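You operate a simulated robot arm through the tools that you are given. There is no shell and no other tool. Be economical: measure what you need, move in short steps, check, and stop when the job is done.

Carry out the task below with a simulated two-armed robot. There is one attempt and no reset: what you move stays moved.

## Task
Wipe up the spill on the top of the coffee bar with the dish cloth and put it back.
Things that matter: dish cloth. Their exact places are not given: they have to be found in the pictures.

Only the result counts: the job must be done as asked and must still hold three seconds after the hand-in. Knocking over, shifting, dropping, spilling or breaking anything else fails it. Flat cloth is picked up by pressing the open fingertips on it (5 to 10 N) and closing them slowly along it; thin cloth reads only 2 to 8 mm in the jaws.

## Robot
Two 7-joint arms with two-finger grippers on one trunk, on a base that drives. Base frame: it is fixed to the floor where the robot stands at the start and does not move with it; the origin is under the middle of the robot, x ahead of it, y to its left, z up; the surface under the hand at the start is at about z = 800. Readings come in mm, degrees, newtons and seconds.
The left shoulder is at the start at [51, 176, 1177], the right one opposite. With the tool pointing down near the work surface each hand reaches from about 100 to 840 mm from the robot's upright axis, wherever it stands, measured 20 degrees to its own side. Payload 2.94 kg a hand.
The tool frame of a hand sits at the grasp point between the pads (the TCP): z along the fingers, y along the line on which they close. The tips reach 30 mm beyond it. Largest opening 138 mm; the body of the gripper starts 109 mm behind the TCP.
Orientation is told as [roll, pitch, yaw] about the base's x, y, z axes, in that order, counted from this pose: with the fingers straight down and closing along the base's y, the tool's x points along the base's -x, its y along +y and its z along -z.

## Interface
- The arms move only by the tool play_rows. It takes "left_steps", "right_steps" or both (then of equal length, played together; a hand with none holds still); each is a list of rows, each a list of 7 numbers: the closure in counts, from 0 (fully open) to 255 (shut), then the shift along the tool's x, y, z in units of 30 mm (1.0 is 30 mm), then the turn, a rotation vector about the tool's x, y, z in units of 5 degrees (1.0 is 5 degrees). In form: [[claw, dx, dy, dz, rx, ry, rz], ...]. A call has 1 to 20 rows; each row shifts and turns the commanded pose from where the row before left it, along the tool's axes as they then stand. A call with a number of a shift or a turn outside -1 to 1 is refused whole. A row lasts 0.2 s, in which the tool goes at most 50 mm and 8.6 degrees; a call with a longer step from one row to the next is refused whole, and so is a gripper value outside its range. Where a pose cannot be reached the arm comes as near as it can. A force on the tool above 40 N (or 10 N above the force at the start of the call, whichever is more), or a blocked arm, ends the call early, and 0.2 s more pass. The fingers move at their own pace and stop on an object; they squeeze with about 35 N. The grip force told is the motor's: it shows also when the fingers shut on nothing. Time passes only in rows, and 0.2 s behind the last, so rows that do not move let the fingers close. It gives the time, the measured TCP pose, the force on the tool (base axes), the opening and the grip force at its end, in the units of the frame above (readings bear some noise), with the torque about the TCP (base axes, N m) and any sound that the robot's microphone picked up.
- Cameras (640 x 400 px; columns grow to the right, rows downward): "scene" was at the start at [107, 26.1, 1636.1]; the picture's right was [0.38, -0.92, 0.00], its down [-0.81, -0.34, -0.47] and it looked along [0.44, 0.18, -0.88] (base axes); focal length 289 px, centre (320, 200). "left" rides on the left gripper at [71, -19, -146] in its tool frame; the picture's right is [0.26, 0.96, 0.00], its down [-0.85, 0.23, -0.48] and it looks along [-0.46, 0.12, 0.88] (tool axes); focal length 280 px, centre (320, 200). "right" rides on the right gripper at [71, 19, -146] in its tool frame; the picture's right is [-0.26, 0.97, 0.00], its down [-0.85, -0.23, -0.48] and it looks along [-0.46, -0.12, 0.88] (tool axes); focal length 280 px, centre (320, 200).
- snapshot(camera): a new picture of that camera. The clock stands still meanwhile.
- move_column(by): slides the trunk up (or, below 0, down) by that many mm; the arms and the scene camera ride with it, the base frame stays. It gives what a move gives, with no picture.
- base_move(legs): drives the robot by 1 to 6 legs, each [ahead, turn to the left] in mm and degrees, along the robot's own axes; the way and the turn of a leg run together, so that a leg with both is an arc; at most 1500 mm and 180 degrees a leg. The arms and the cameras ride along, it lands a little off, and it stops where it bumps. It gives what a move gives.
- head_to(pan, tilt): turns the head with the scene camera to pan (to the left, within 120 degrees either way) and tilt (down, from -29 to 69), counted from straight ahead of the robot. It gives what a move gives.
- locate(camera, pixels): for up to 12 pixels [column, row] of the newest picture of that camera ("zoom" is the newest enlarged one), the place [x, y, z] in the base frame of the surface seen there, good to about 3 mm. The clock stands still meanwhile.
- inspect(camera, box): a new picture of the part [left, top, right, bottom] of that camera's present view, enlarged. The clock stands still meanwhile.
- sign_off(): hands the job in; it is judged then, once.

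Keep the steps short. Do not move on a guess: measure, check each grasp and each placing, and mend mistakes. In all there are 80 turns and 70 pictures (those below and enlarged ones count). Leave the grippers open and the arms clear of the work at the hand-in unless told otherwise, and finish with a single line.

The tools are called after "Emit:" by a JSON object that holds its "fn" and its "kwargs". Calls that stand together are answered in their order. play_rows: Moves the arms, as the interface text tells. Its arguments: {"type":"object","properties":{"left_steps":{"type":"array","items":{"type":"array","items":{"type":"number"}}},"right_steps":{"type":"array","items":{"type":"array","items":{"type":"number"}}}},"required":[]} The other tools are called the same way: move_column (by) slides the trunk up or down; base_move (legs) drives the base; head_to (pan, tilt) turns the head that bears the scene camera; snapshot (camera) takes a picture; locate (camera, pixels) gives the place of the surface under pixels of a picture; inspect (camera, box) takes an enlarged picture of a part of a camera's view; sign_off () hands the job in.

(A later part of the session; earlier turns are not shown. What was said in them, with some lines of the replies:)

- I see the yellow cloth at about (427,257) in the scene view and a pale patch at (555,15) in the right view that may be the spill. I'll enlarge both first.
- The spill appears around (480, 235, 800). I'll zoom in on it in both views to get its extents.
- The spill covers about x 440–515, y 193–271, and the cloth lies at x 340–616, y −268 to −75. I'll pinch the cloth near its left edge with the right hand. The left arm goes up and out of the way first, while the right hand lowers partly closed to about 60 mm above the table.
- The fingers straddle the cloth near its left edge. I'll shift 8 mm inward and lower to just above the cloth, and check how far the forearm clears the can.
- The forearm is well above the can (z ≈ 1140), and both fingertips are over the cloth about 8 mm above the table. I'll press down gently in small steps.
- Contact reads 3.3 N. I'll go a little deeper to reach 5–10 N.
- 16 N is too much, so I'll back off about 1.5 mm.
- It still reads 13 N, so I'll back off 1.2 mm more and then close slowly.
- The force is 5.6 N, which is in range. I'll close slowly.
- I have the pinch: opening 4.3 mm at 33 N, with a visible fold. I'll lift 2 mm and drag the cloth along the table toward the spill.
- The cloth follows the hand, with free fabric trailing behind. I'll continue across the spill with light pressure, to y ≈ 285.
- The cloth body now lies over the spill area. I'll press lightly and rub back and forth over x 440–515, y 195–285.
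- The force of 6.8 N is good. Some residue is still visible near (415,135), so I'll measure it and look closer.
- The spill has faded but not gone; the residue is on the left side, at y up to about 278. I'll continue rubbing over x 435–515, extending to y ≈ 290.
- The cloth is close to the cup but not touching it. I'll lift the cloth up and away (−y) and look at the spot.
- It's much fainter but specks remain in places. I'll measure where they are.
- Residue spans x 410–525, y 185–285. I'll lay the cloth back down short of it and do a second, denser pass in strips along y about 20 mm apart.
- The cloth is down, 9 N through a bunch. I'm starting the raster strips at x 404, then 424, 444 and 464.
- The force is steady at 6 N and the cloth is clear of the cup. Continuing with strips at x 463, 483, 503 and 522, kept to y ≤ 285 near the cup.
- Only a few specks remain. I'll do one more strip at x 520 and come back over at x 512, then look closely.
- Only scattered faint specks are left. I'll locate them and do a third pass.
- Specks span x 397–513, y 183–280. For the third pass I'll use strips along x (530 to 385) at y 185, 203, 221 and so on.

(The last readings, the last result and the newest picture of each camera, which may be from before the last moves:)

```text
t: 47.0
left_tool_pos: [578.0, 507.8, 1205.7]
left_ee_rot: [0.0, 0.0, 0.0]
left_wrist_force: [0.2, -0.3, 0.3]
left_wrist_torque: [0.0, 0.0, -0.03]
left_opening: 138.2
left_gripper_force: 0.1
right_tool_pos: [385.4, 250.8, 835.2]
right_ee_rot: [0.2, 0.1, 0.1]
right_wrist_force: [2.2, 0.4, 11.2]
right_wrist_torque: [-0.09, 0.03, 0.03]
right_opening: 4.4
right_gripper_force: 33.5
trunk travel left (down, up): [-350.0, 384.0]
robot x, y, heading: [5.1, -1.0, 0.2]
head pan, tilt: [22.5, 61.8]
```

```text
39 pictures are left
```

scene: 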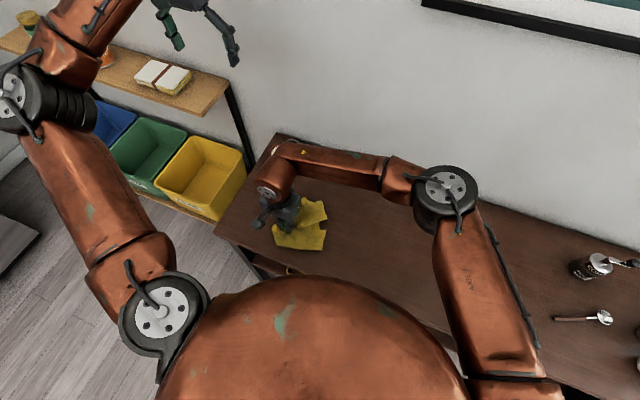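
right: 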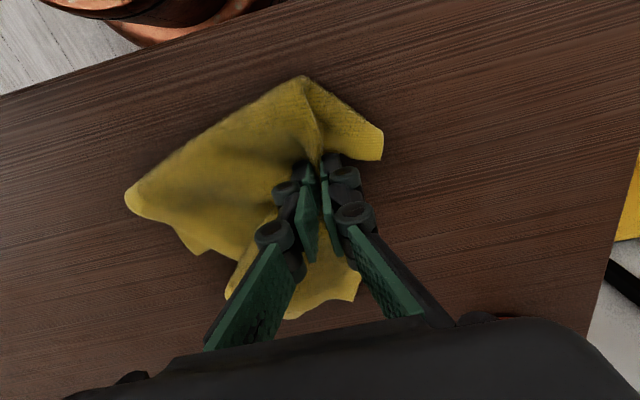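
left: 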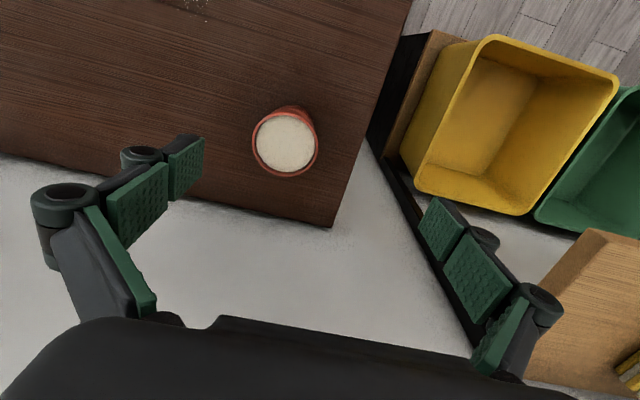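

Strips are done up to y 251. I'll do the last two, at y 268 and 284, then drag the cloth away to −y and look.

Emit:
{"fn": "play_rows", "kwargs": {"right_steps": [[255, 0, 0.55, 0, 0, 0, 0], [255, -0.96, 0, 0, 0, 0, 0], [255, -0.96, 0, 0, 0, 0, 0], [255, -0.96, 0, 0, 0, 0, 0], [255, -0.96, 0, 0, 0, 0, 0], [255, -0.8, 0, 0, 0, 0, 0], [255, 0, 0.5, 0, 0, 0, 0], [255, 0.96, 0, 0, 0, 0, 0], [255, 0.96, 0, 0, 0, 0, 0], [255, 0.96, 0, 0, 0, 0, 0], [255, 0.96, 0, 0, 0, 0, 0], [255, -0.5, -0.8, 0, 0, 0, 0], [255, -0.5, -0.8, 0, 0, 0, 0], [255, 0, -0.9, 0, 0, 0, 0], [255, 0, -0.9, 0, 0, 0, 0], [255, 0, -0.9, 0, 0, 0, 0], [255, 0, -0.9, 0, 0, 0, 0], [255, 0, -0.9, 0, 0, 0, 0], [255, 0, -0.9, 0, 0, 0, 0], [255, 0, 0, 0, 0, 0, 0]]}}

Emit:
{"fn": "inspect", "kwargs": {"camera": "scene", "box": [257, 175, 353, 235]}}

Emit:
{"fn": "inspect", "kwargs": {"camera": "right", "box": [400, 0, 640, 150]}}

```text
t: 51.2
left_tool_pos: [578.2, 507.4, 1205.7]
left_ee_rot: [-0.2, 0.1, 0.0]
left_wrist_force: [-0.2, 0.4, -0.2]
left_wrist_torque: [-0.01, 0.0, 0.02]
left_opening: 137.9
left_gripper_force: 0.1
right_tool_pos: [439.6, 73.4, 834.1]
right_ee_rot: [0.1, 0.0, 0.0]
right_wrist_force: [1.3, 1.8, 17.1]
right_wrist_torque: [-0.16, 0.12, 0.04]
right_opening: 4.6
right_gripper_force: 33.5
trunk travel left (down, up): [-350.0, 384.0]
robot x, y, heading: [2.3, 1.6, 0.1]
head pan, tilt: [22.5, 61.8]
```

```text
6.67 times, centred on (305, 205) of scene
```

zoom: 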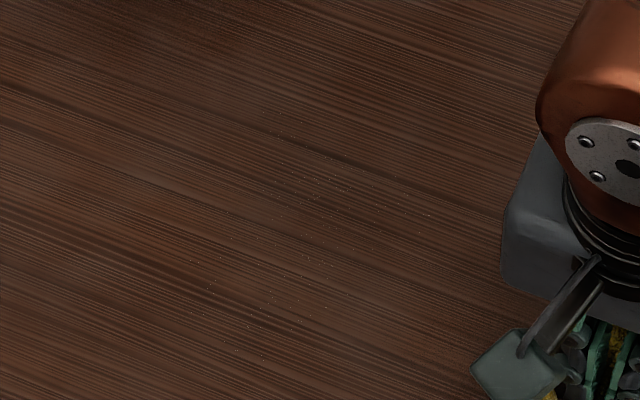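

```text
2.67 times, centred on (520, 75) of right
```

zoom: 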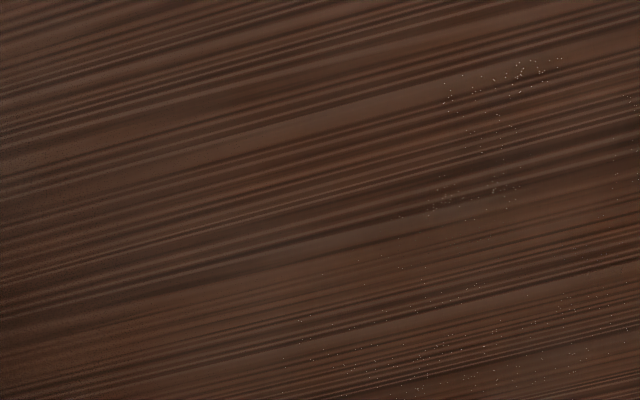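

Specks look sparse but persistent. I'll take a tighter enlargement to judge what is left.

Emit:
{"fn": "inspect", "kwargs": {"camera": "scene", "box": [281, 188, 329, 218]}}

Emit:
{"fn": "locate", "kwargs": {"camera": "zoom", "pixels": [[100, 100], [500, 100], [300, 200], [100, 350], [500, 350]]}}

```text
13.33 times, centred on (305, 203) of scene
```

zoom: 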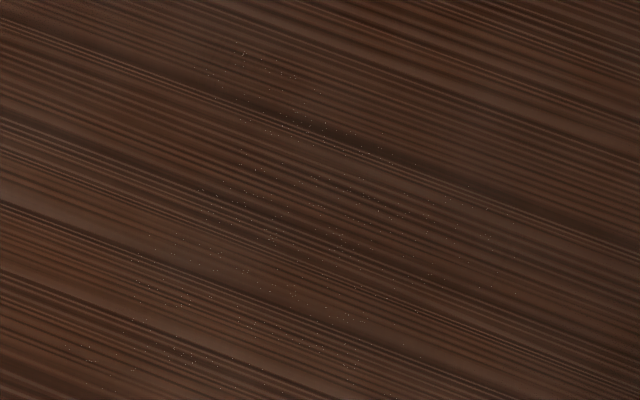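

```text
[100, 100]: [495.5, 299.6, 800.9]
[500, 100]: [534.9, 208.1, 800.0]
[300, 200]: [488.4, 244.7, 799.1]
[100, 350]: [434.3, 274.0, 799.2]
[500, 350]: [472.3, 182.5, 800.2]
```

A faint, fairly even residue of specks remains, and each pass thins it. I'll do another pass in strips along y, offset from before, at slightly higher pressure.

Emit:
{"fn": "play_rows", "kwargs": {"right_steps": [[255, 0.25, 0.9, 0, 0, 0, 0], [255, 0.25, 0.9, 0, 0, 0, 0], [255, 0.25, 0.9, 0, 0, 0, 0], [255, 0.25, 0.9, 0, 0, 0, 0], [255, 0, 0.9, 0.02, 0, 0, 0], [255, 0, 0.9, 0, 0, 0, 0], [255, 0, 0.9, 0, 0, 0, 0], [255, 0, 0.9, 0, 0, 0, 0], [255, -0.6, 0, 0, 0, 0, 0], [255, 0, -0.9, 0, 0, 0, 0], [255, 0, -0.9, 0, 0, 0, 0], [255, 0, -0.9, 0, 0, 0, 0], [255, 0, -0.9, 0, 0, 0, 0], [255, -0.6, 0, 0, 0, 0, 0], [255, 0, 0.9, 0, 0, 0, 0], [255, 0, 0.9, 0, 0, 0, 0], [255, 0, 0.9, 0, 0, 0, 0], [255, 0, 0.9, 0, 0, 0, 0], [255, -0.6, 0, 0, 0, 0, 0], [255, 0, 0, 0, 0, 0, 0]]}}

Emit:
{"fn": "play_rows", "kwargs": {"right_steps": [[255, 0, -0.9, 0, 0, 0, 0], [255, 0, -0.9, 0, 0, 0, 0], [255, 0, -0.9, 0, 0, 0, 0], [255, 0, -0.9, 0, 0, 0, 0], [255, -0.6, 0, 0, 0, 0, 0], [255, 0, 0.9, 0, 0, 0, 0], [255, 0, 0.9, 0, 0, 0, 0], [255, 0, 0.9, 0, 0, 0, 0], [255, 0, 0.8, 0, 0, 0, 0], [255, -0.6, 0, 0, 0, 0, 0], [255, 0, -0.9, 0, 0, 0, 0], [255, 0, -0.9, 0, 0, 0, 0], [255, 0, -0.9, 0, 0, 0, 0], [255, 0, -0.9, 0, 0, 0, 0], [255, 0, -0.9, 0, 0, 0, 0], [255, 0, -0.9, 0, 0, 0, 0], [255, 0, -0.9, 0, 0, 0, 0], [255, 0, -0.9, 0, 0, 0, 0], [255, 0, 0, 0, 0, 0, 0]]}}

Emit:
{"fn": "inspect", "kwargs": {"camera": "scene", "box": [281, 188, 329, 218]}}

```text
t: 55.4
left_tool_pos: [577.2, 507.9, 1206.9]
left_ee_rot: [-0.1, -0.1, 0.0]
left_wrist_force: [0.0, -0.2, 0.7]
left_wrist_torque: [-0.01, -0.01, -0.03]
left_opening: 138.0
left_gripper_force: 0.1
right_tool_pos: [461.9, 290.4, 834.4]
right_ee_rot: [0.2, 0.0, -0.1]
right_wrist_force: [-4.1, 1.2, 13.1]
right_wrist_torque: [-0.09, 0.18, 0.01]
right_opening: 4.7
right_gripper_force: 33.7
trunk travel left (down, up): [-350.0, 384.0]
robot x, y, heading: [-2.0, 0.7, -0.1]
head pan, tilt: [22.5, 61.8]
```

```text
t: 59.4
left_tool_pos: [576.6, 508.9, 1205.0]
left_ee_rot: [0.0, 0.0, 0.0]
left_wrist_force: [0.2, 0.4, -0.4]
left_wrist_torque: [-0.01, 0.0, -0.01]
left_opening: 138.0
left_gripper_force: 0.1
right_tool_pos: [498.5, 69.0, 834.5]
right_ee_rot: [-0.1, 0.0, -0.1]
right_wrist_force: [1.0, 0.8, 16.1]
right_wrist_torque: [-0.08, 0.08, 0.04]
right_opening: 4.5
right_gripper_force: 33.4
trunk travel left (down, up): [-350.0, 384.0]
robot x, y, heading: [-1.8, 1.7, -0.3]
head pan, tilt: [22.5, 61.8]
```

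```text
13.33 times, centred on (305, 203) of scene
```

zoom: 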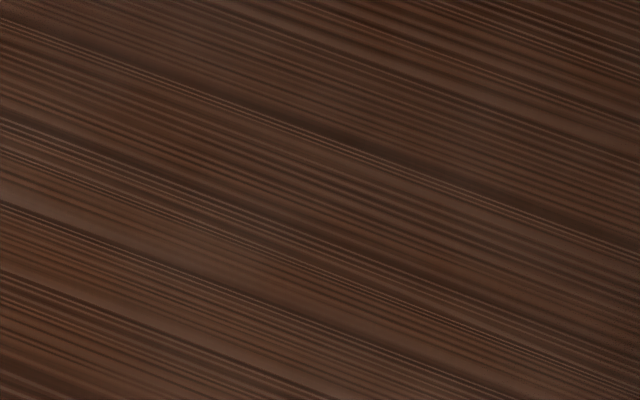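

That region is now clean. I'll check the wider area before returning the cloth.

Emit:
{"fn": "inspect", "kwargs": {"camera": "scene", "box": [265, 195, 329, 235]}}

Emit:
{"fn": "snapshot", "kwargs": {"camera": "right"}}

Emit:
{"fn": "inspect", "kwargs": {"camera": "right", "box": [380, 0, 640, 163]}}

```text
10.00 times, centred on (297, 215) of scene
```

zoom: 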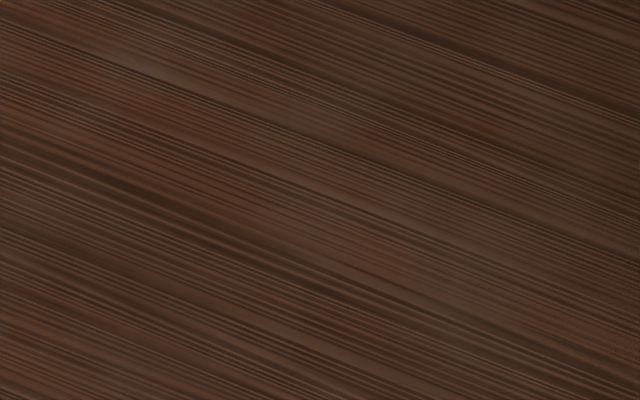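

```text
33 pictures are left
```

right: 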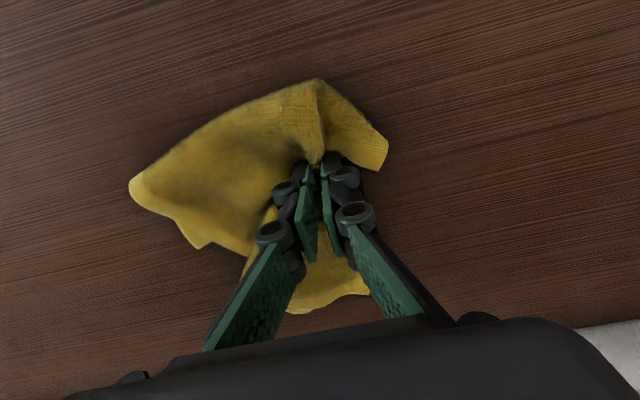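

```text
2.45 times, centred on (510, 82) of right
```

zoom: 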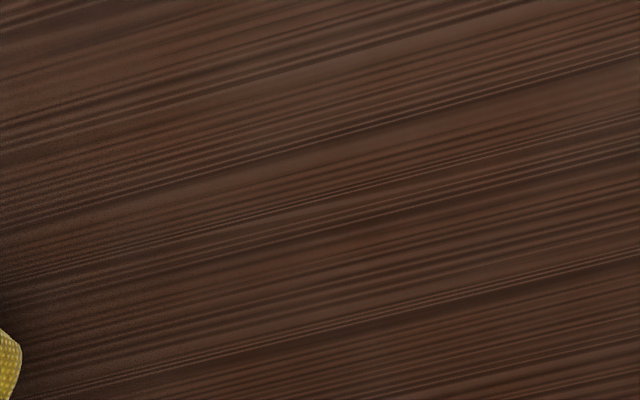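

The whole area is clean. Next I'll lift the cloth to about z 1060 and carry it to −y. After that I'll lower it while moving +y, so the free part trails and lays out over its original place.

Emit:
{"fn": "play_rows", "kwargs": {"right_steps": [[255, 0, 0, -0.9, 0, 0, 0], [255, 0, 0, -0.9, 0, 0, 0], [255, 0, 0, -0.9, 0, 0, 0], [255, 0, -0.5, -0.9, 0, 0, 0], [255, 0, -0.9, -0.9, 0, 0, 0], [255, 0, -0.9, -0.9, 0, 0, 0], [255, 0, -0.9, -0.9, 0, 0, 0], [255, 0.2, -0.9, -0.9, 0, 0, 0], [255, 0.2, -0.9, 0, 0, 0, 0], [255, 0.2, -0.9, 0, 0, 0, 0], [255, 0, -0.9, 0, 0, 0, 0], [255, 0, -0.9, 0, 0, 0, 0], [255, 0, -0.9, 0, 0, 0, 0], [255, 0, -0.9, 0, 0, 0, 0], [255, 0, -0.9, 0, 0, 0, 0], [255, 0, -0.9, 0, 0, 0, 0], [255, 0, -0.9, 0, 0, 0, 0], [255, 0, 0, 0, 0, 0, 0], [255, 0, 0, 0, 0, 0, 0], [255, 0, 0, 0, 0, 0, 0]]}}

Emit:
{"fn": "snapshot", "kwargs": {"camera": "scene"}}

Emit:
{"fn": "snapshot", "kwargs": {"camera": "right"}}

```text
t: 63.6
left_tool_pos: [577.8, 506.2, 1205.9]
left_ee_rot: [0.0, 0.0, 0.0]
left_wrist_force: [0.2, -0.4, -0.1]
left_wrist_torque: [0.01, 0.0, -0.01]
left_opening: 137.9
left_gripper_force: 0.0
right_tool_pos: [481.4, -297.7, 1048.9]
right_ee_rot: [0.2, 0.1, -0.2]
right_wrist_force: [1.6, 0.2, -6.4]
right_wrist_torque: [0.02, 0.08, 0.02]
right_opening: 3.2
right_gripper_force: 27.5
trunk travel left (down, up): [-350.0, 384.0]
robot x, y, heading: [0.2, 2.8, 0.2]
head pan, tilt: [22.5, 61.8]
```

```text
31 pictures are left
```

scene: 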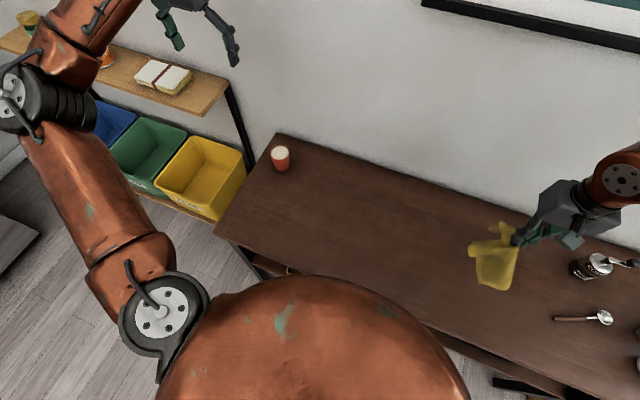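

```text
30 pictures are left
```

right: 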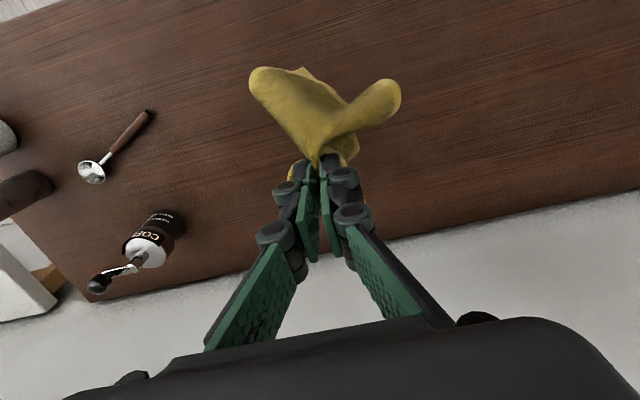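

Now I'll lower it while trailing in +y toward the original pinch point (481, −120).

Emit:
{"fn": "play_rows", "kwargs": {"right_steps": [[255, 0, 0, 0.8, 0, 0, 0], [255, 0, 0, 0.8, 0, 0, 0], [255, 0, 0, 0.8, 0, 0, 0], [255, 0, 0.5, 0.55, 0, 0, 0], [255, 0, 0.6, 0.55, 0, 0, 0], [255, 0, 0.6, 0.55, 0, 0, 0], [255, 0, 0.6, 0.55, 0, 0, 0], [255, 0, 0.6, 0.55, 0, 0, 0], [255, 0, 0.6, 0.55, 0, 0, 0], [255, 0, 0.6, 0.55, 0, 0, 0], [255, 0, 0.6, 0.5, 0, 0, 0], [255, 0, 0.5, 0.1, 0, 0, 0], [255, 0, 0.5, 0.1, 0, 0, 0], [255, 0, 0, 0, 0, 0, 0]]}}

Emit:
{"fn": "snapshot", "kwargs": {"camera": "scene"}}

Emit:
{"fn": "snapshot", "kwargs": {"camera": "right"}}

```text
t: 66.6
left_tool_pos: [578.2, 507.0, 1205.2]
left_ee_rot: [0.0, 0.0, 0.0]
left_wrist_force: [0.7, 0.1, -0.4]
left_wrist_torque: [0.01, 0.0, 0.02]
left_opening: 138.0
left_gripper_force: 0.1
right_tool_pos: [480.6, -127.1, 841.4]
right_ee_rot: [0.2, 0.0, -0.1]
right_wrist_force: [-1.0, -0.1, -0.1]
right_wrist_torque: [0.03, -0.04, -0.02]
right_opening: 6.0
right_gripper_force: 31.9
trunk travel left (down, up): [-350.0, 384.0]
robot x, y, heading: [2.6, -1.0, -0.0]
head pan, tilt: [22.5, 61.8]
```

```text
29 pictures are left
```

scene: 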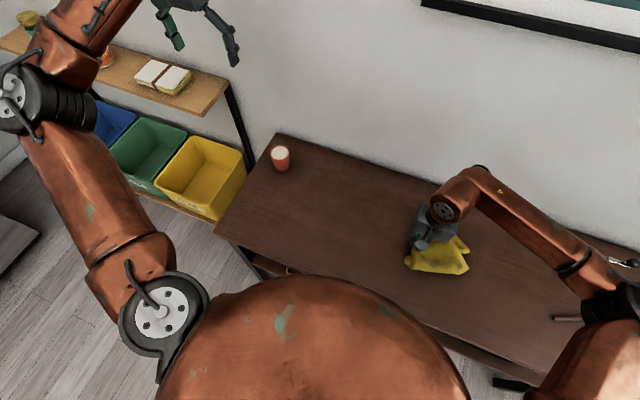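

```text
28 pictures are left
```

right: 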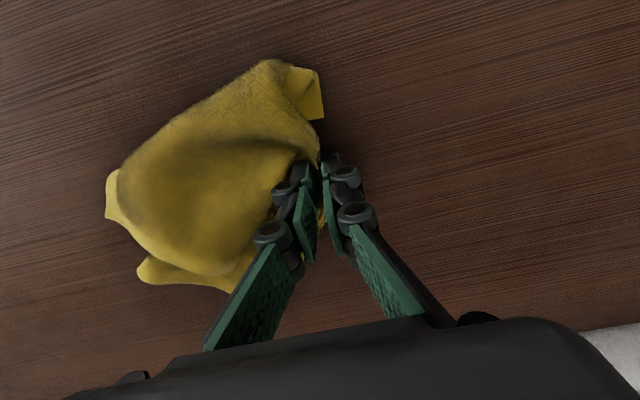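

The cloth now lies crumpled over its original place. I'll settle it a few millimetres, open gently, and rise.

Emit:
{"fn": "play_rows", "kwargs": {"right_steps": [[255, 0, 0.1, 0.15, 0, 0, 0], [245, 0, 0, 0, 0, 0, 0], [235, 0, 0, 0, 0, 0, 0], [225, 0, 0, 0, 0, 0, 0], [210, 0, 0, -0.1, 0, 0, 0], [195, 0, 0, -0.2, 0, 0, 0], [180, 0, 0, -0.4, 0, 0, 0], [180, 0, 0, -0.7, 0, 0, 0], [180, 0, 0, -0.8, 0, 0, 0], [180, 0, 0, -0.8, 0, 0, 0], [180, 0, 0, -0.8, 0, 0, 0], [180, 0, 0, -0.8, 0, 0, 0], [180, 0, 0, -0.8, 0, 0, 0], [180, 0, 0, -0.8, 0, 0, 0], [180, 0, 0, 0, 0, 0, 0]]}}

Emit:
{"fn": "snapshot", "kwargs": {"camera": "right"}}

Emit:
{"fn": "inspect", "kwargs": {"camera": "scene", "box": [340, 180, 500, 320]}}

```text
t: 69.8
left_tool_pos: [578.5, 506.7, 1206.8]
left_ee_rot: [-0.1, 0.0, 0.0]
left_wrist_force: [0.7, 0.6, -0.1]
left_wrist_torque: [-0.04, 0.01, 0.01]
left_opening: 138.1
left_gripper_force: 0.0
right_tool_pos: [481.1, -122.1, 1021.4]
right_ee_rot: [0.2, 0.1, -0.2]
right_wrist_force: [0.5, -0.1, 0.5]
right_wrist_torque: [-0.04, 0.01, 0.01]
right_opening: 40.6
right_gripper_force: 0.0
trunk travel left (down, up): [-350.0, 384.0]
robot x, y, heading: [1.9, 1.0, 0.1]
head pan, tilt: [22.5, 61.8]
```

```text
27 pictures are left
```

right: 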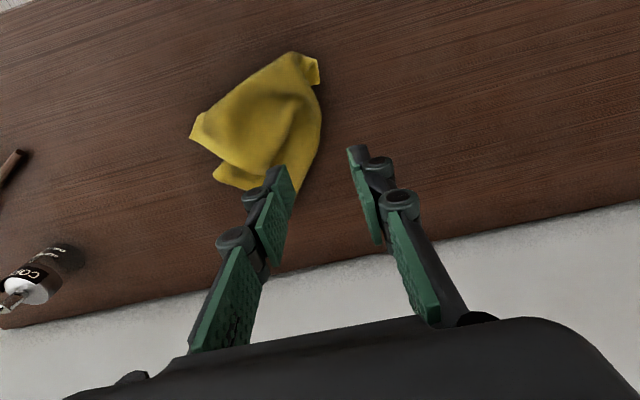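

```text
2.86 times, centred on (420, 250) of scene
```

zoom: 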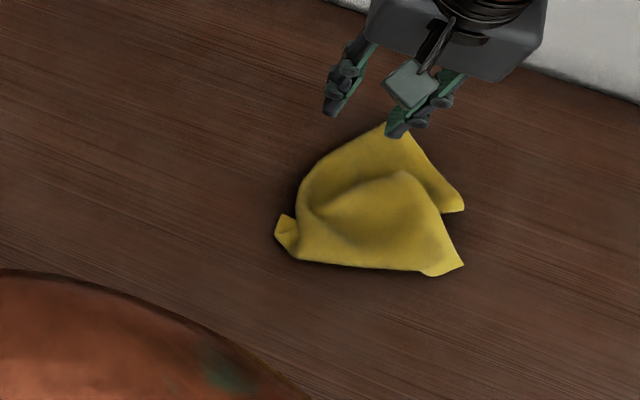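

Released cleanly. I'll measure where the cloth lies compared with its original centre of about (478, −169).

Emit:
{"fn": "locate", "kwargs": {"camera": "zoom", "pixels": [[280, 235], [300, 180], [385, 130], [463, 205], [460, 268], [300, 258], [370, 230], [400, 190], [420, 160]]}}

```text
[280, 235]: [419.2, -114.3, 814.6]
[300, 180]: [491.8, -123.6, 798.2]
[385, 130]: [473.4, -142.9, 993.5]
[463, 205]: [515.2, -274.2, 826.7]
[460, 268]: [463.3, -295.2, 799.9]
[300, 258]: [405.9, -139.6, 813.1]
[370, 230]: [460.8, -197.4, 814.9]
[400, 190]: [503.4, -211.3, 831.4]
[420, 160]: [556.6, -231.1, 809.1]
```

The cloth sits about 30 mm too far in −y and is crumpled. I'll pinch its near-left corner (≈(428,−138)) and pull it toward its original corner. That spreads it and recentres it.

Emit:
{"fn": "play_rows", "kwargs": {"right_steps": [[170, 0.3, -0.1, 0.9, 0, 0, 0], [170, 0.3, -0.1, 0.9, 0, 0, 0], [170, 0.3, -0.1, 0.9, 0, 0, 0], [170, 0.3, -0.1, 0.9, 0, 0, 0], [170, 0.3, -0.1, 0.9, 0, 0, 0], [170, 0.27, -0.1, 0.7, 0, 0, 0], [170, 0, 0, 0.3, 0, 0, 0], [170, 0, 0, 0, 0, 0, 0]]}}

Emit:
{"fn": "snapshot", "kwargs": {"camera": "right"}}

```text
t: 71.6
left_tool_pos: [577.7, 507.4, 1205.2]
left_ee_rot: [0.0, 0.0, 0.0]
left_wrist_force: [-0.1, 0.7, -1.3]
left_wrist_torque: [-0.02, -0.03, 0.01]
left_opening: 137.8
left_gripper_force: 0.1
right_tool_pos: [429.0, -140.6, 855.9]
right_ee_rot: [0.2, 0.1, -0.2]
right_wrist_force: [-0.1, 0.8, 0.1]
right_wrist_torque: [0.0, -0.01, 0.01]
right_opening: 45.9
right_gripper_force: 0.1
trunk travel left (down, up): [-350.0, 384.0]
robot x, y, heading: [-0.3, 0.1, -0.1]
head pan, tilt: [22.5, 61.8]
```

```text
25 pictures are left
```

right: 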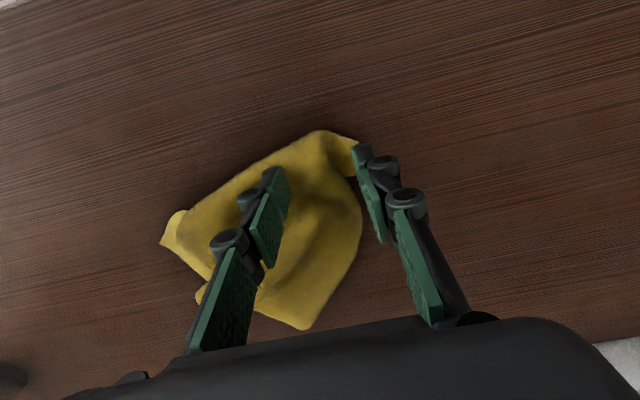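

Fingers straddle the near-left corner. I'll lower to the cloth and close slowly.

Emit:
{"fn": "play_rows", "kwargs": {"right_steps": [[170, 0, 0, 0.3, 0, 0, 0], [170, 0, 0, 0.2, 0, 0, 0], [170, 0, 0, 0.15, 0, 0, 0], [170, 0, 0, 0.08, 0, 0, 0], [170, 0, 0, 0, 0, 0, 0]]}}

```text
t: 72.8
left_tool_pos: [577.9, 506.4, 1205.2]
left_ee_rot: [0.0, 0.0, 0.0]
left_wrist_force: [-0.5, -0.5, 0.1]
left_wrist_torque: [0.01, 0.04, 0.05]
left_opening: 138.3
left_gripper_force: 0.0
right_tool_pos: [427.7, -139.5, 834.8]
right_ee_rot: [0.2, 0.0, -0.1]
right_wrist_force: [-0.4, -1.2, 9.6]
right_wrist_torque: [-0.26, 0.01, 0.0]
right_opening: 46.0
right_gripper_force: 0.3
trunk travel left (down, up): [-350.0, 384.0]
robot x, y, heading: [3.9, -0.2, 0.2]
head pan, tilt: [22.5, 61.8]
```

The force is 9.6 N. I'll close slowly, then pull by (−55, +45) mm.

Emit:
{"fn": "play_rows", "kwargs": {"right_steps": [[180, 0, 0, 0, 0, 0, 0], [190, 0, 0, 0, 0, 0, 0], [200, 0, 0, 0, 0, 0, 0], [210, 0, 0, 0, 0, 0, 0], [220, 0, 0, 0, 0, 0, 0], [230, 0, 0, 0, 0, 0, 0], [240, 0, 0, 0, 0, 0, 0], [255, 0, 0, 0, 0, 0, 0], [255, 0, 0, 0, 0, 0, 0], [255, 0, 0, 0, 0, 0, 0], [255, 0, 0, -0.1, 0, 0, 0], [255, 0.3, 0.25, 0, 0, 0, 0], [255, 0.3, 0.25, 0, 0, 0, 0], [255, 0.3, 0.25, 0, 0, 0, 0], [255, 0.3, 0.25, 0, 0, 0, 0], [255, 0.3, 0.25, 0, 0, 0, 0], [255, 0.3, 0.25, 0, 0, 0, 0], [255, 0, 0, 0, 0, 0, 0]]}}

Emit:
{"fn": "inspect", "kwargs": {"camera": "scene", "box": [340, 180, 500, 320]}}

```text
t: 76.6
left_tool_pos: [577.2, 507.3, 1205.6]
left_ee_rot: [0.1, 0.0, 0.0]
left_wrist_force: [0.2, -0.2, 0.0]
left_wrist_torque: [0.02, 0.02, 0.0]
left_opening: 138.2
left_gripper_force: 0.0
right_tool_pos: [374.0, -95.6, 838.8]
right_ee_rot: [0.2, 0.1, -0.1]
right_wrist_force: [-0.2, -0.4, 1.4]
right_wrist_torque: [0.03, -0.03, 0.01]
right_opening: 8.7
right_gripper_force: 35.4
trunk travel left (down, up): [-350.0, 384.0]
robot x, y, heading: [1.3, 0.7, -0.0]
head pan, tilt: [22.5, 61.8]
```

```text
2.86 times, centred on (420, 250) of scene
```

zoom: 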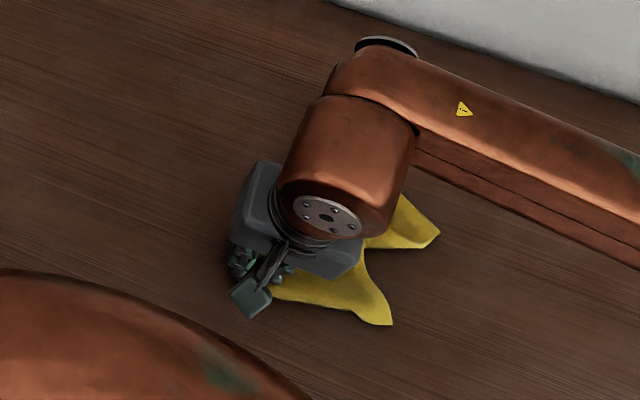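

The whole cloth followed. I'll release, rise and look.

Emit:
{"fn": "play_rows", "kwargs": {"right_steps": [[245, 0, 0, 0.05, 0, 0, 0], [235, 0, 0, 0, 0, 0, 0], [225, 0, 0, 0, 0, 0, 0], [210, 0, 0, -0.1, 0, 0, 0], [195, 0, 0, -0.2, 0, 0, 0], [180, 0, 0, -0.4, 0, 0, 0], [180, 0, 0, -0.8, 0, 0, 0], [180, 0, 0, -0.8, 0, 0, 0], [180, -0.3, -0.4, -0.8, 0, 0, 0], [180, -0.5, -0.8, -0.8, 0, 0, 0], [180, -0.5, -0.8, -0.8, 0, 0, 0], [180, -0.5, -0.8, -0.8, 0, 0, 0], [180, -0.5, -0.8, -0.8, 0, 0, 0], [180, -0.5, -0.8, -0.8, 0, 0, 0], [180, -0.5, -0.8, -0.8, 0, 0, 0], [180, 0, 0, 0, 0, 0, 0]]}}

Emit:
{"fn": "inspect", "kwargs": {"camera": "scene", "box": [340, 180, 500, 320]}}

Emit:
{"fn": "locate", "kwargs": {"camera": "zoom", "pixels": [[280, 235], [300, 180], [270, 290], [440, 235], [390, 322], [400, 190], [370, 250], [330, 230]]}}

```text
t: 80.0
left_tool_pos: [579.0, 507.8, 1205.6]
left_ee_rot: [0.0, 0.0, 0.0]
left_wrist_force: [0.6, 0.0, -0.2]
left_wrist_torque: [0.0, -0.02, -0.03]
left_opening: 137.8
left_gripper_force: 0.0
right_tool_pos: [472.4, -252.6, 1074.2]
right_ee_rot: [0.3, 0.1, 0.1]
right_wrist_force: [0.1, -0.2, 1.8]
right_wrist_torque: [-0.05, 0.01, 0.0]
right_opening: 40.6
right_gripper_force: 0.0
trunk travel left (down, up): [-350.0, 384.0]
robot x, y, heading: [-1.9, -1.2, -0.2]
head pan, tilt: [22.5, 61.8]
```

```text
2.86 times, centred on (420, 250) of scene
```

zoom: 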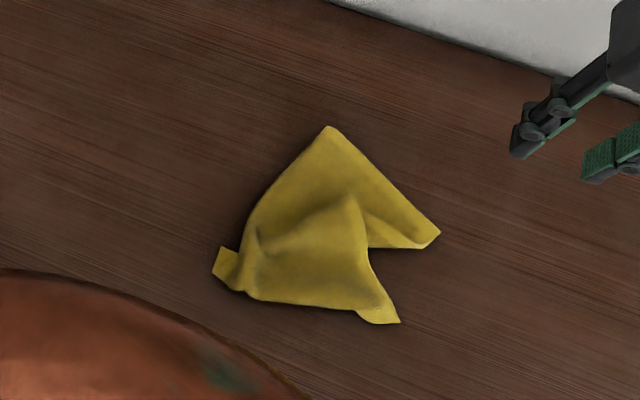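

```text
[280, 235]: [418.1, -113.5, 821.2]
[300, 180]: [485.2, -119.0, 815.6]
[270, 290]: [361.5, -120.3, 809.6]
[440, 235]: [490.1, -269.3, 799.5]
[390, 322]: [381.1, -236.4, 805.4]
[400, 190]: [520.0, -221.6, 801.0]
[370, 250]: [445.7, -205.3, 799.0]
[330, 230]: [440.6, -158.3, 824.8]
```

The cloth is now slightly too near (x low). Pulling its far corner at zoom (328,127) outward in +x will spread and recentre it. I'll locate the pinch spot.

Emit:
{"fn": "locate", "kwargs": {"camera": "zoom", "pixels": [[328, 132], [322, 165], [345, 165], [300, 165], [330, 190]]}}

```text
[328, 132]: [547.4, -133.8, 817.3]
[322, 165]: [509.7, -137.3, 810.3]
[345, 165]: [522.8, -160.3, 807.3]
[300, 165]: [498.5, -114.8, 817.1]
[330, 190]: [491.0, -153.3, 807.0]
```

Emit:
{"fn": "play_rows", "kwargs": {"right_steps": [[180, -0.32, 0.73, 0, 0, 0, 0], [180, -0.32, 0.73, 0.5, 0, 0, 0], [180, -0.32, 0.73, 0.8, 0, 0, 0], [180, -0.32, 0.73, 0.9, 0, 0, 0], [180, -0.32, 0.73, 0.9, 0, 0, 0], [180, 0, 0, 0.9, 0, 0, 0], [180, 0, 0, 0.9, 0, 0, 0], [180, 0, 0, 0.9, 0, 0, 0], [180, 0, 0, 0.9, 0, 0, 0], [180, 0, 0, 0.6, 0, 0, 0], [180, 0, 0, 0.3, 0, 0, 0], [180, 0, 0, 0.1, 0, 0, 0], [180, 0, 0, 0, 0, 0, 0]]}}

Emit:
{"fn": "snapshot", "kwargs": {"camera": "right"}}

```text
t: 82.8
left_tool_pos: [577.6, 507.0, 1205.3]
left_ee_rot: [0.1, 0.0, 0.0]
left_wrist_force: [0.5, -1.0, -0.8]
left_wrist_torque: [0.01, -0.02, 0.0]
left_opening: 137.9
left_gripper_force: 0.1
right_tool_pos: [521.0, -140.9, 841.6]
right_ee_rot: [0.1, 0.0, 0.0]
right_wrist_force: [-0.1, -0.1, -0.3]
right_wrist_torque: [-0.01, 0.01, -0.01]
right_opening: 40.6
right_gripper_force: 0.1
trunk travel left (down, up): [-350.0, 384.0]
robot x, y, heading: [-0.4, 1.3, 0.1]
head pan, tilt: [22.5, 61.8]
```

```text
22 pictures are left
```

right: 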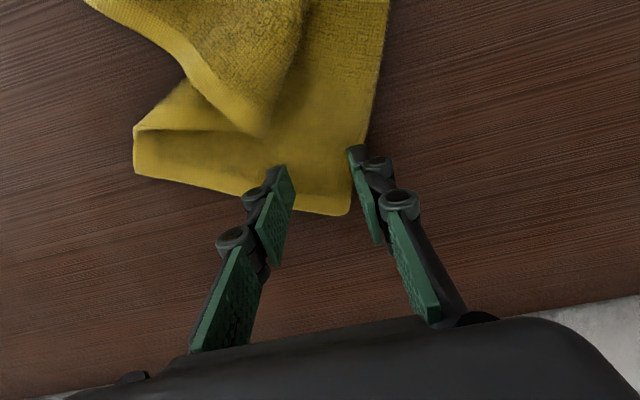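

The fingers straddle the far corner nicely. Lowering to contact.

Emit:
{"fn": "play_rows", "kwargs": {"right_steps": [[180, 0, 0, 0.15, 0, 0, 0], [180, 0, 0, 0.12, 0, 0, 0], [180, 0, 0, 0.06, 0, 0, 0], [180, 0, 0, 0, 0, 0, 0]]}}

```text
t: 83.8
left_tool_pos: [577.6, 507.4, 1205.5]
left_ee_rot: [0.0, 0.0, 0.1]
left_wrist_force: [0.6, -0.3, 0.0]
left_wrist_torque: [0.02, -0.01, 0.0]
left_opening: 138.2
left_gripper_force: 0.0
right_tool_pos: [520.6, -140.9, 834.8]
right_ee_rot: [0.3, -0.1, 0.1]
right_wrist_force: [1.5, 0.9, 10.1]
right_wrist_torque: [0.14, 0.02, -0.01]
right_opening: 41.7
right_gripper_force: 0.0
trunk travel left (down, up): [-350.0, 384.0]
robot x, y, heading: [-2.8, -2.2, -0.0]
head pan, tilt: [22.5, 61.8]
```

Contact is 10 N. I'll close slowly, then pull 55 mm in +x and 20 mm in +y.

Emit:
{"fn": "play_rows", "kwargs": {"right_steps": [[188, 0, 0, 0, 0, 0, 0], [196, 0, 0, 0, 0, 0, 0], [204, 0, 0, 0, 0, 0, 0], [212, 0, 0, 0, 0, 0, 0], [220, 0, 0, 0, 0, 0, 0], [230, 0, 0, 0, 0, 0, 0], [240, 0, 0, 0, 0, 0, 0], [255, 0, 0, 0, 0, 0, 0], [255, 0, 0, 0, 0, 0, 0], [255, 0, 0, 0, 0, 0, 0], [255, 0, 0, -0.1, 0, 0, 0], [255, -0.3, 0.1, 0, 0, 0, 0], [255, -0.3, 0.1, 0, 0, 0, 0], [255, -0.3, 0.1, 0, 0, 0, 0], [255, -0.3, 0.1, 0, 0, 0, 0], [255, -0.3, 0.1, 0, 0, 0, 0], [255, -0.3, 0.1, 0, 0, 0, 0], [255, 0, 0, 0, 0, 0, 0]]}}

Emit:
{"fn": "snapshot", "kwargs": {"camera": "right"}}

Emit:
{"fn": "inspect", "kwargs": {"camera": "scene", "box": [340, 180, 500, 320]}}

```text
t: 87.6
left_tool_pos: [578.5, 507.0, 1206.9]
left_ee_rot: [-0.1, -0.1, 0.0]
left_wrist_force: [-0.3, 0.4, -0.1]
left_wrist_torque: [0.02, -0.02, -0.01]
left_opening: 137.7
left_gripper_force: 0.0
right_tool_pos: [575.6, -123.6, 834.7]
right_ee_rot: [0.2, 0.0, 0.1]
right_wrist_force: [0.4, -0.2, 0.2]
right_wrist_torque: [-0.01, 0.03, -0.05]
right_opening: 6.9
right_gripper_force: 35.2
trunk travel left (down, up): [-350.0, 384.0]
robot x, y, heading: [-3.3, -0.5, 0.0]
head pan, tilt: [22.5, 61.8]
```

```text
21 pictures are left
```

right: 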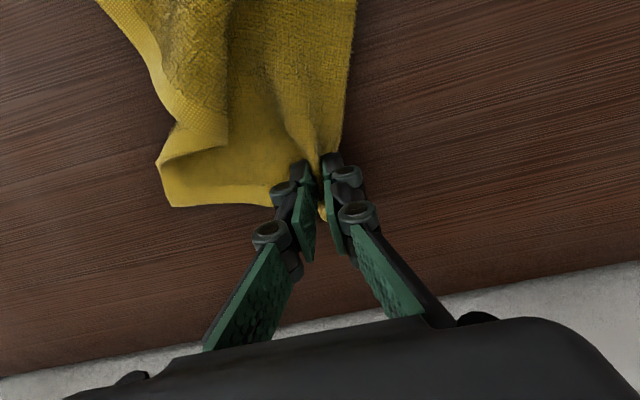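

```text
2.86 times, centred on (420, 250) of scene
```

zoom: 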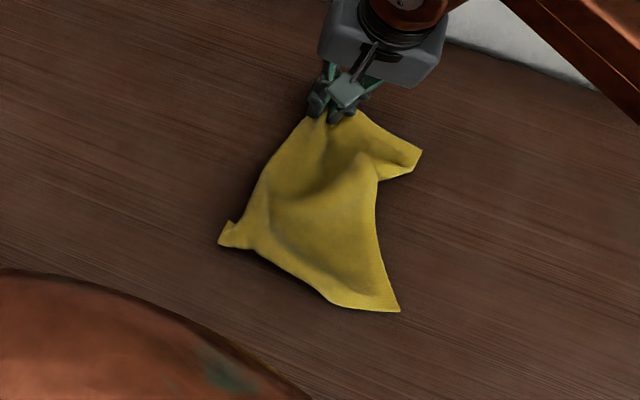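

That spread the cloth well. I'll release, rise and measure.

Emit:
{"fn": "play_rows", "kwargs": {"right_steps": [[245, 0, 0, 0.03, 0, 0, 0], [235, 0, 0, 0, 0, 0, 0], [225, 0, 0, 0, 0, 0, 0], [210, 0, 0, -0.1, 0, 0, 0], [195, 0, 0, -0.2, 0, 0, 0], [180, 0, 0, -0.4, 0, 0, 0], [180, 0, 0, -0.8, 0, 0, 0], [180, 0, 0, -0.8, 0, 0, 0], [180, 0, 0, -0.8, 0, 0, 0], [180, 0.2, -0.8, -0.8, 0, 0, 0], [180, 0.2, -0.8, -0.8, 0, 0, 0], [180, 0.2, -0.8, -0.8, 0, 0, 0], [180, 0.2, -0.8, -0.8, 0, 0, 0], [180, 0.2, -0.8, -0.8, 0, 0, 0], [180, 0, 0, 0, 0, 0, 0]]}}

Emit:
{"fn": "inspect", "kwargs": {"camera": "scene", "box": [340, 180, 500, 320]}}

Emit:
{"fn": "locate", "kwargs": {"camera": "zoom", "pixels": [[325, 118], [345, 115], [418, 153], [380, 180], [395, 305], [340, 295], [225, 240], [255, 200], [310, 220]]}}

```text
t: 90.8
left_tool_pos: [579.4, 507.9, 1204.8]
left_ee_rot: [0.0, 0.1, 0.0]
left_wrist_force: [0.1, 0.3, 0.3]
left_wrist_torque: [0.0, 0.0, 0.0]
left_opening: 137.8
left_gripper_force: 0.1
right_tool_pos: [545.4, -244.2, 1049.0]
right_ee_rot: [0.2, 0.1, -0.1]
right_wrist_force: [0.9, 0.2, 1.1]
right_wrist_torque: [0.0, 0.01, 0.01]
right_opening: 40.7
right_gripper_force: 0.0
trunk travel left (down, up): [-350.0, 384.0]
robot x, y, heading: [0.9, -2.7, -0.1]
head pan, tilt: [22.5, 61.8]
```

```text
2.86 times, centred on (420, 250) of scene
```

zoom: 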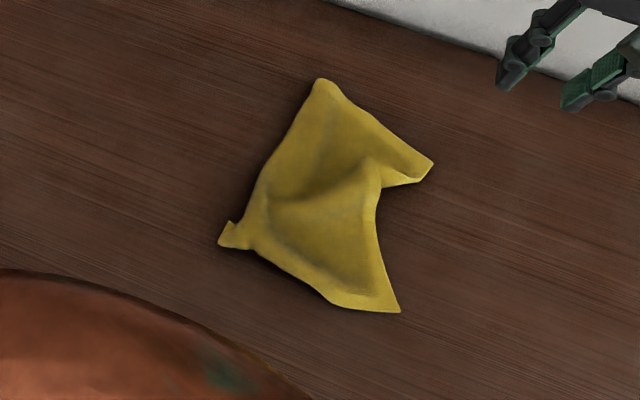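

```text
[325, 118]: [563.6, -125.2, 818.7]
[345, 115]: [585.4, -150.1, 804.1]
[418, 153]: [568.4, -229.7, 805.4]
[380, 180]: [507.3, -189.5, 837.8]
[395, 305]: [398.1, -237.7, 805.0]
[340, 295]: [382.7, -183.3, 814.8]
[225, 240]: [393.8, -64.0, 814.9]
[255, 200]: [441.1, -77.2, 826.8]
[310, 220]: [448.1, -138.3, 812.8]
```

The cloth lies inside its original outline, centred near (480,−150). I'll raise the right hand, open it, and take a final look.

Emit:
{"fn": "play_rows", "kwargs": {"right_steps": [[180, 0.5, 0, -0.9, 0, 0, 0], [120, 0.5, 0, -0.9, 0, 0, 0], [60, 0.5, 0, -0.9, 0, 0, 0], [0, 0.5, 0, -0.9, 0, 0, 0], [0, 0.5, 0, -0.9, 0, 0, 0], [0, 0, 0, 0, 0, 0, 0], [0, 0, 0, 0, 0, 0, 0], [0, 0, 0, 0, 0, 0, 0], [0, 0, 0, 0, 0, 0, 0]]}}

Emit:
{"fn": "snapshot", "kwargs": {"camera": "scene"}}

Emit:
{"fn": "inspect", "kwargs": {"camera": "scene", "box": [249, 155, 361, 225]}}

```text
t: 92.8
left_tool_pos: [577.7, 507.2, 1204.8]
left_ee_rot: [0.1, 0.0, 0.0]
left_wrist_force: [-0.9, 0.5, 0.6]
left_wrist_torque: [-0.01, -0.01, 0.02]
left_opening: 138.1
left_gripper_force: 0.0
right_tool_pos: [469.3, -244.7, 1183.3]
right_ee_rot: [0.2, 0.0, -0.1]
right_wrist_force: [0.5, -0.7, -0.5]
right_wrist_torque: [-0.01, -0.01, -0.01]
right_opening: 137.9
right_gripper_force: 0.1
trunk travel left (down, up): [-350.0, 384.0]
robot x, y, heading: [-2.1, 0.9, 0.0]
head pan, tilt: [22.5, 61.8]
```

```text
18 pictures are left
```

scene: 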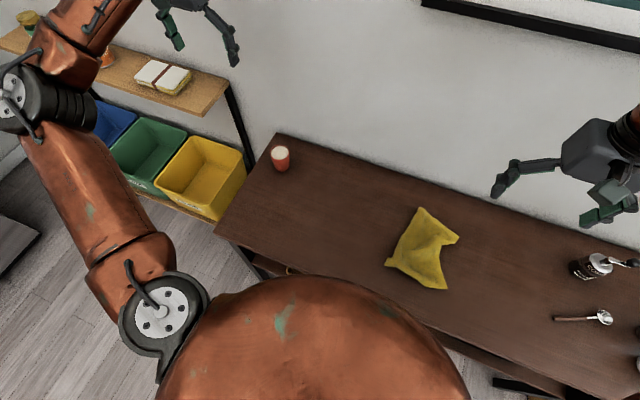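

```text
5.71 times, centred on (305, 190) of scene
```

zoom: 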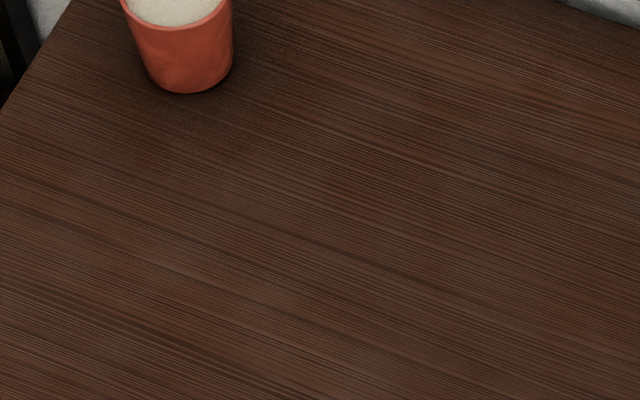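

The spill is gone, the cup, can and spoon are where they were, the cloth is back in place, and both grippers are open and clear. Handing in.

Emit:
{"fn": "sign_off", "kwargs": {}}

```text
The job is handed in.
```

The spill on the coffee bar is wiped up and the dish cloth is back in its original spot, slightly rumpled rather than flat; nothing else was moved.
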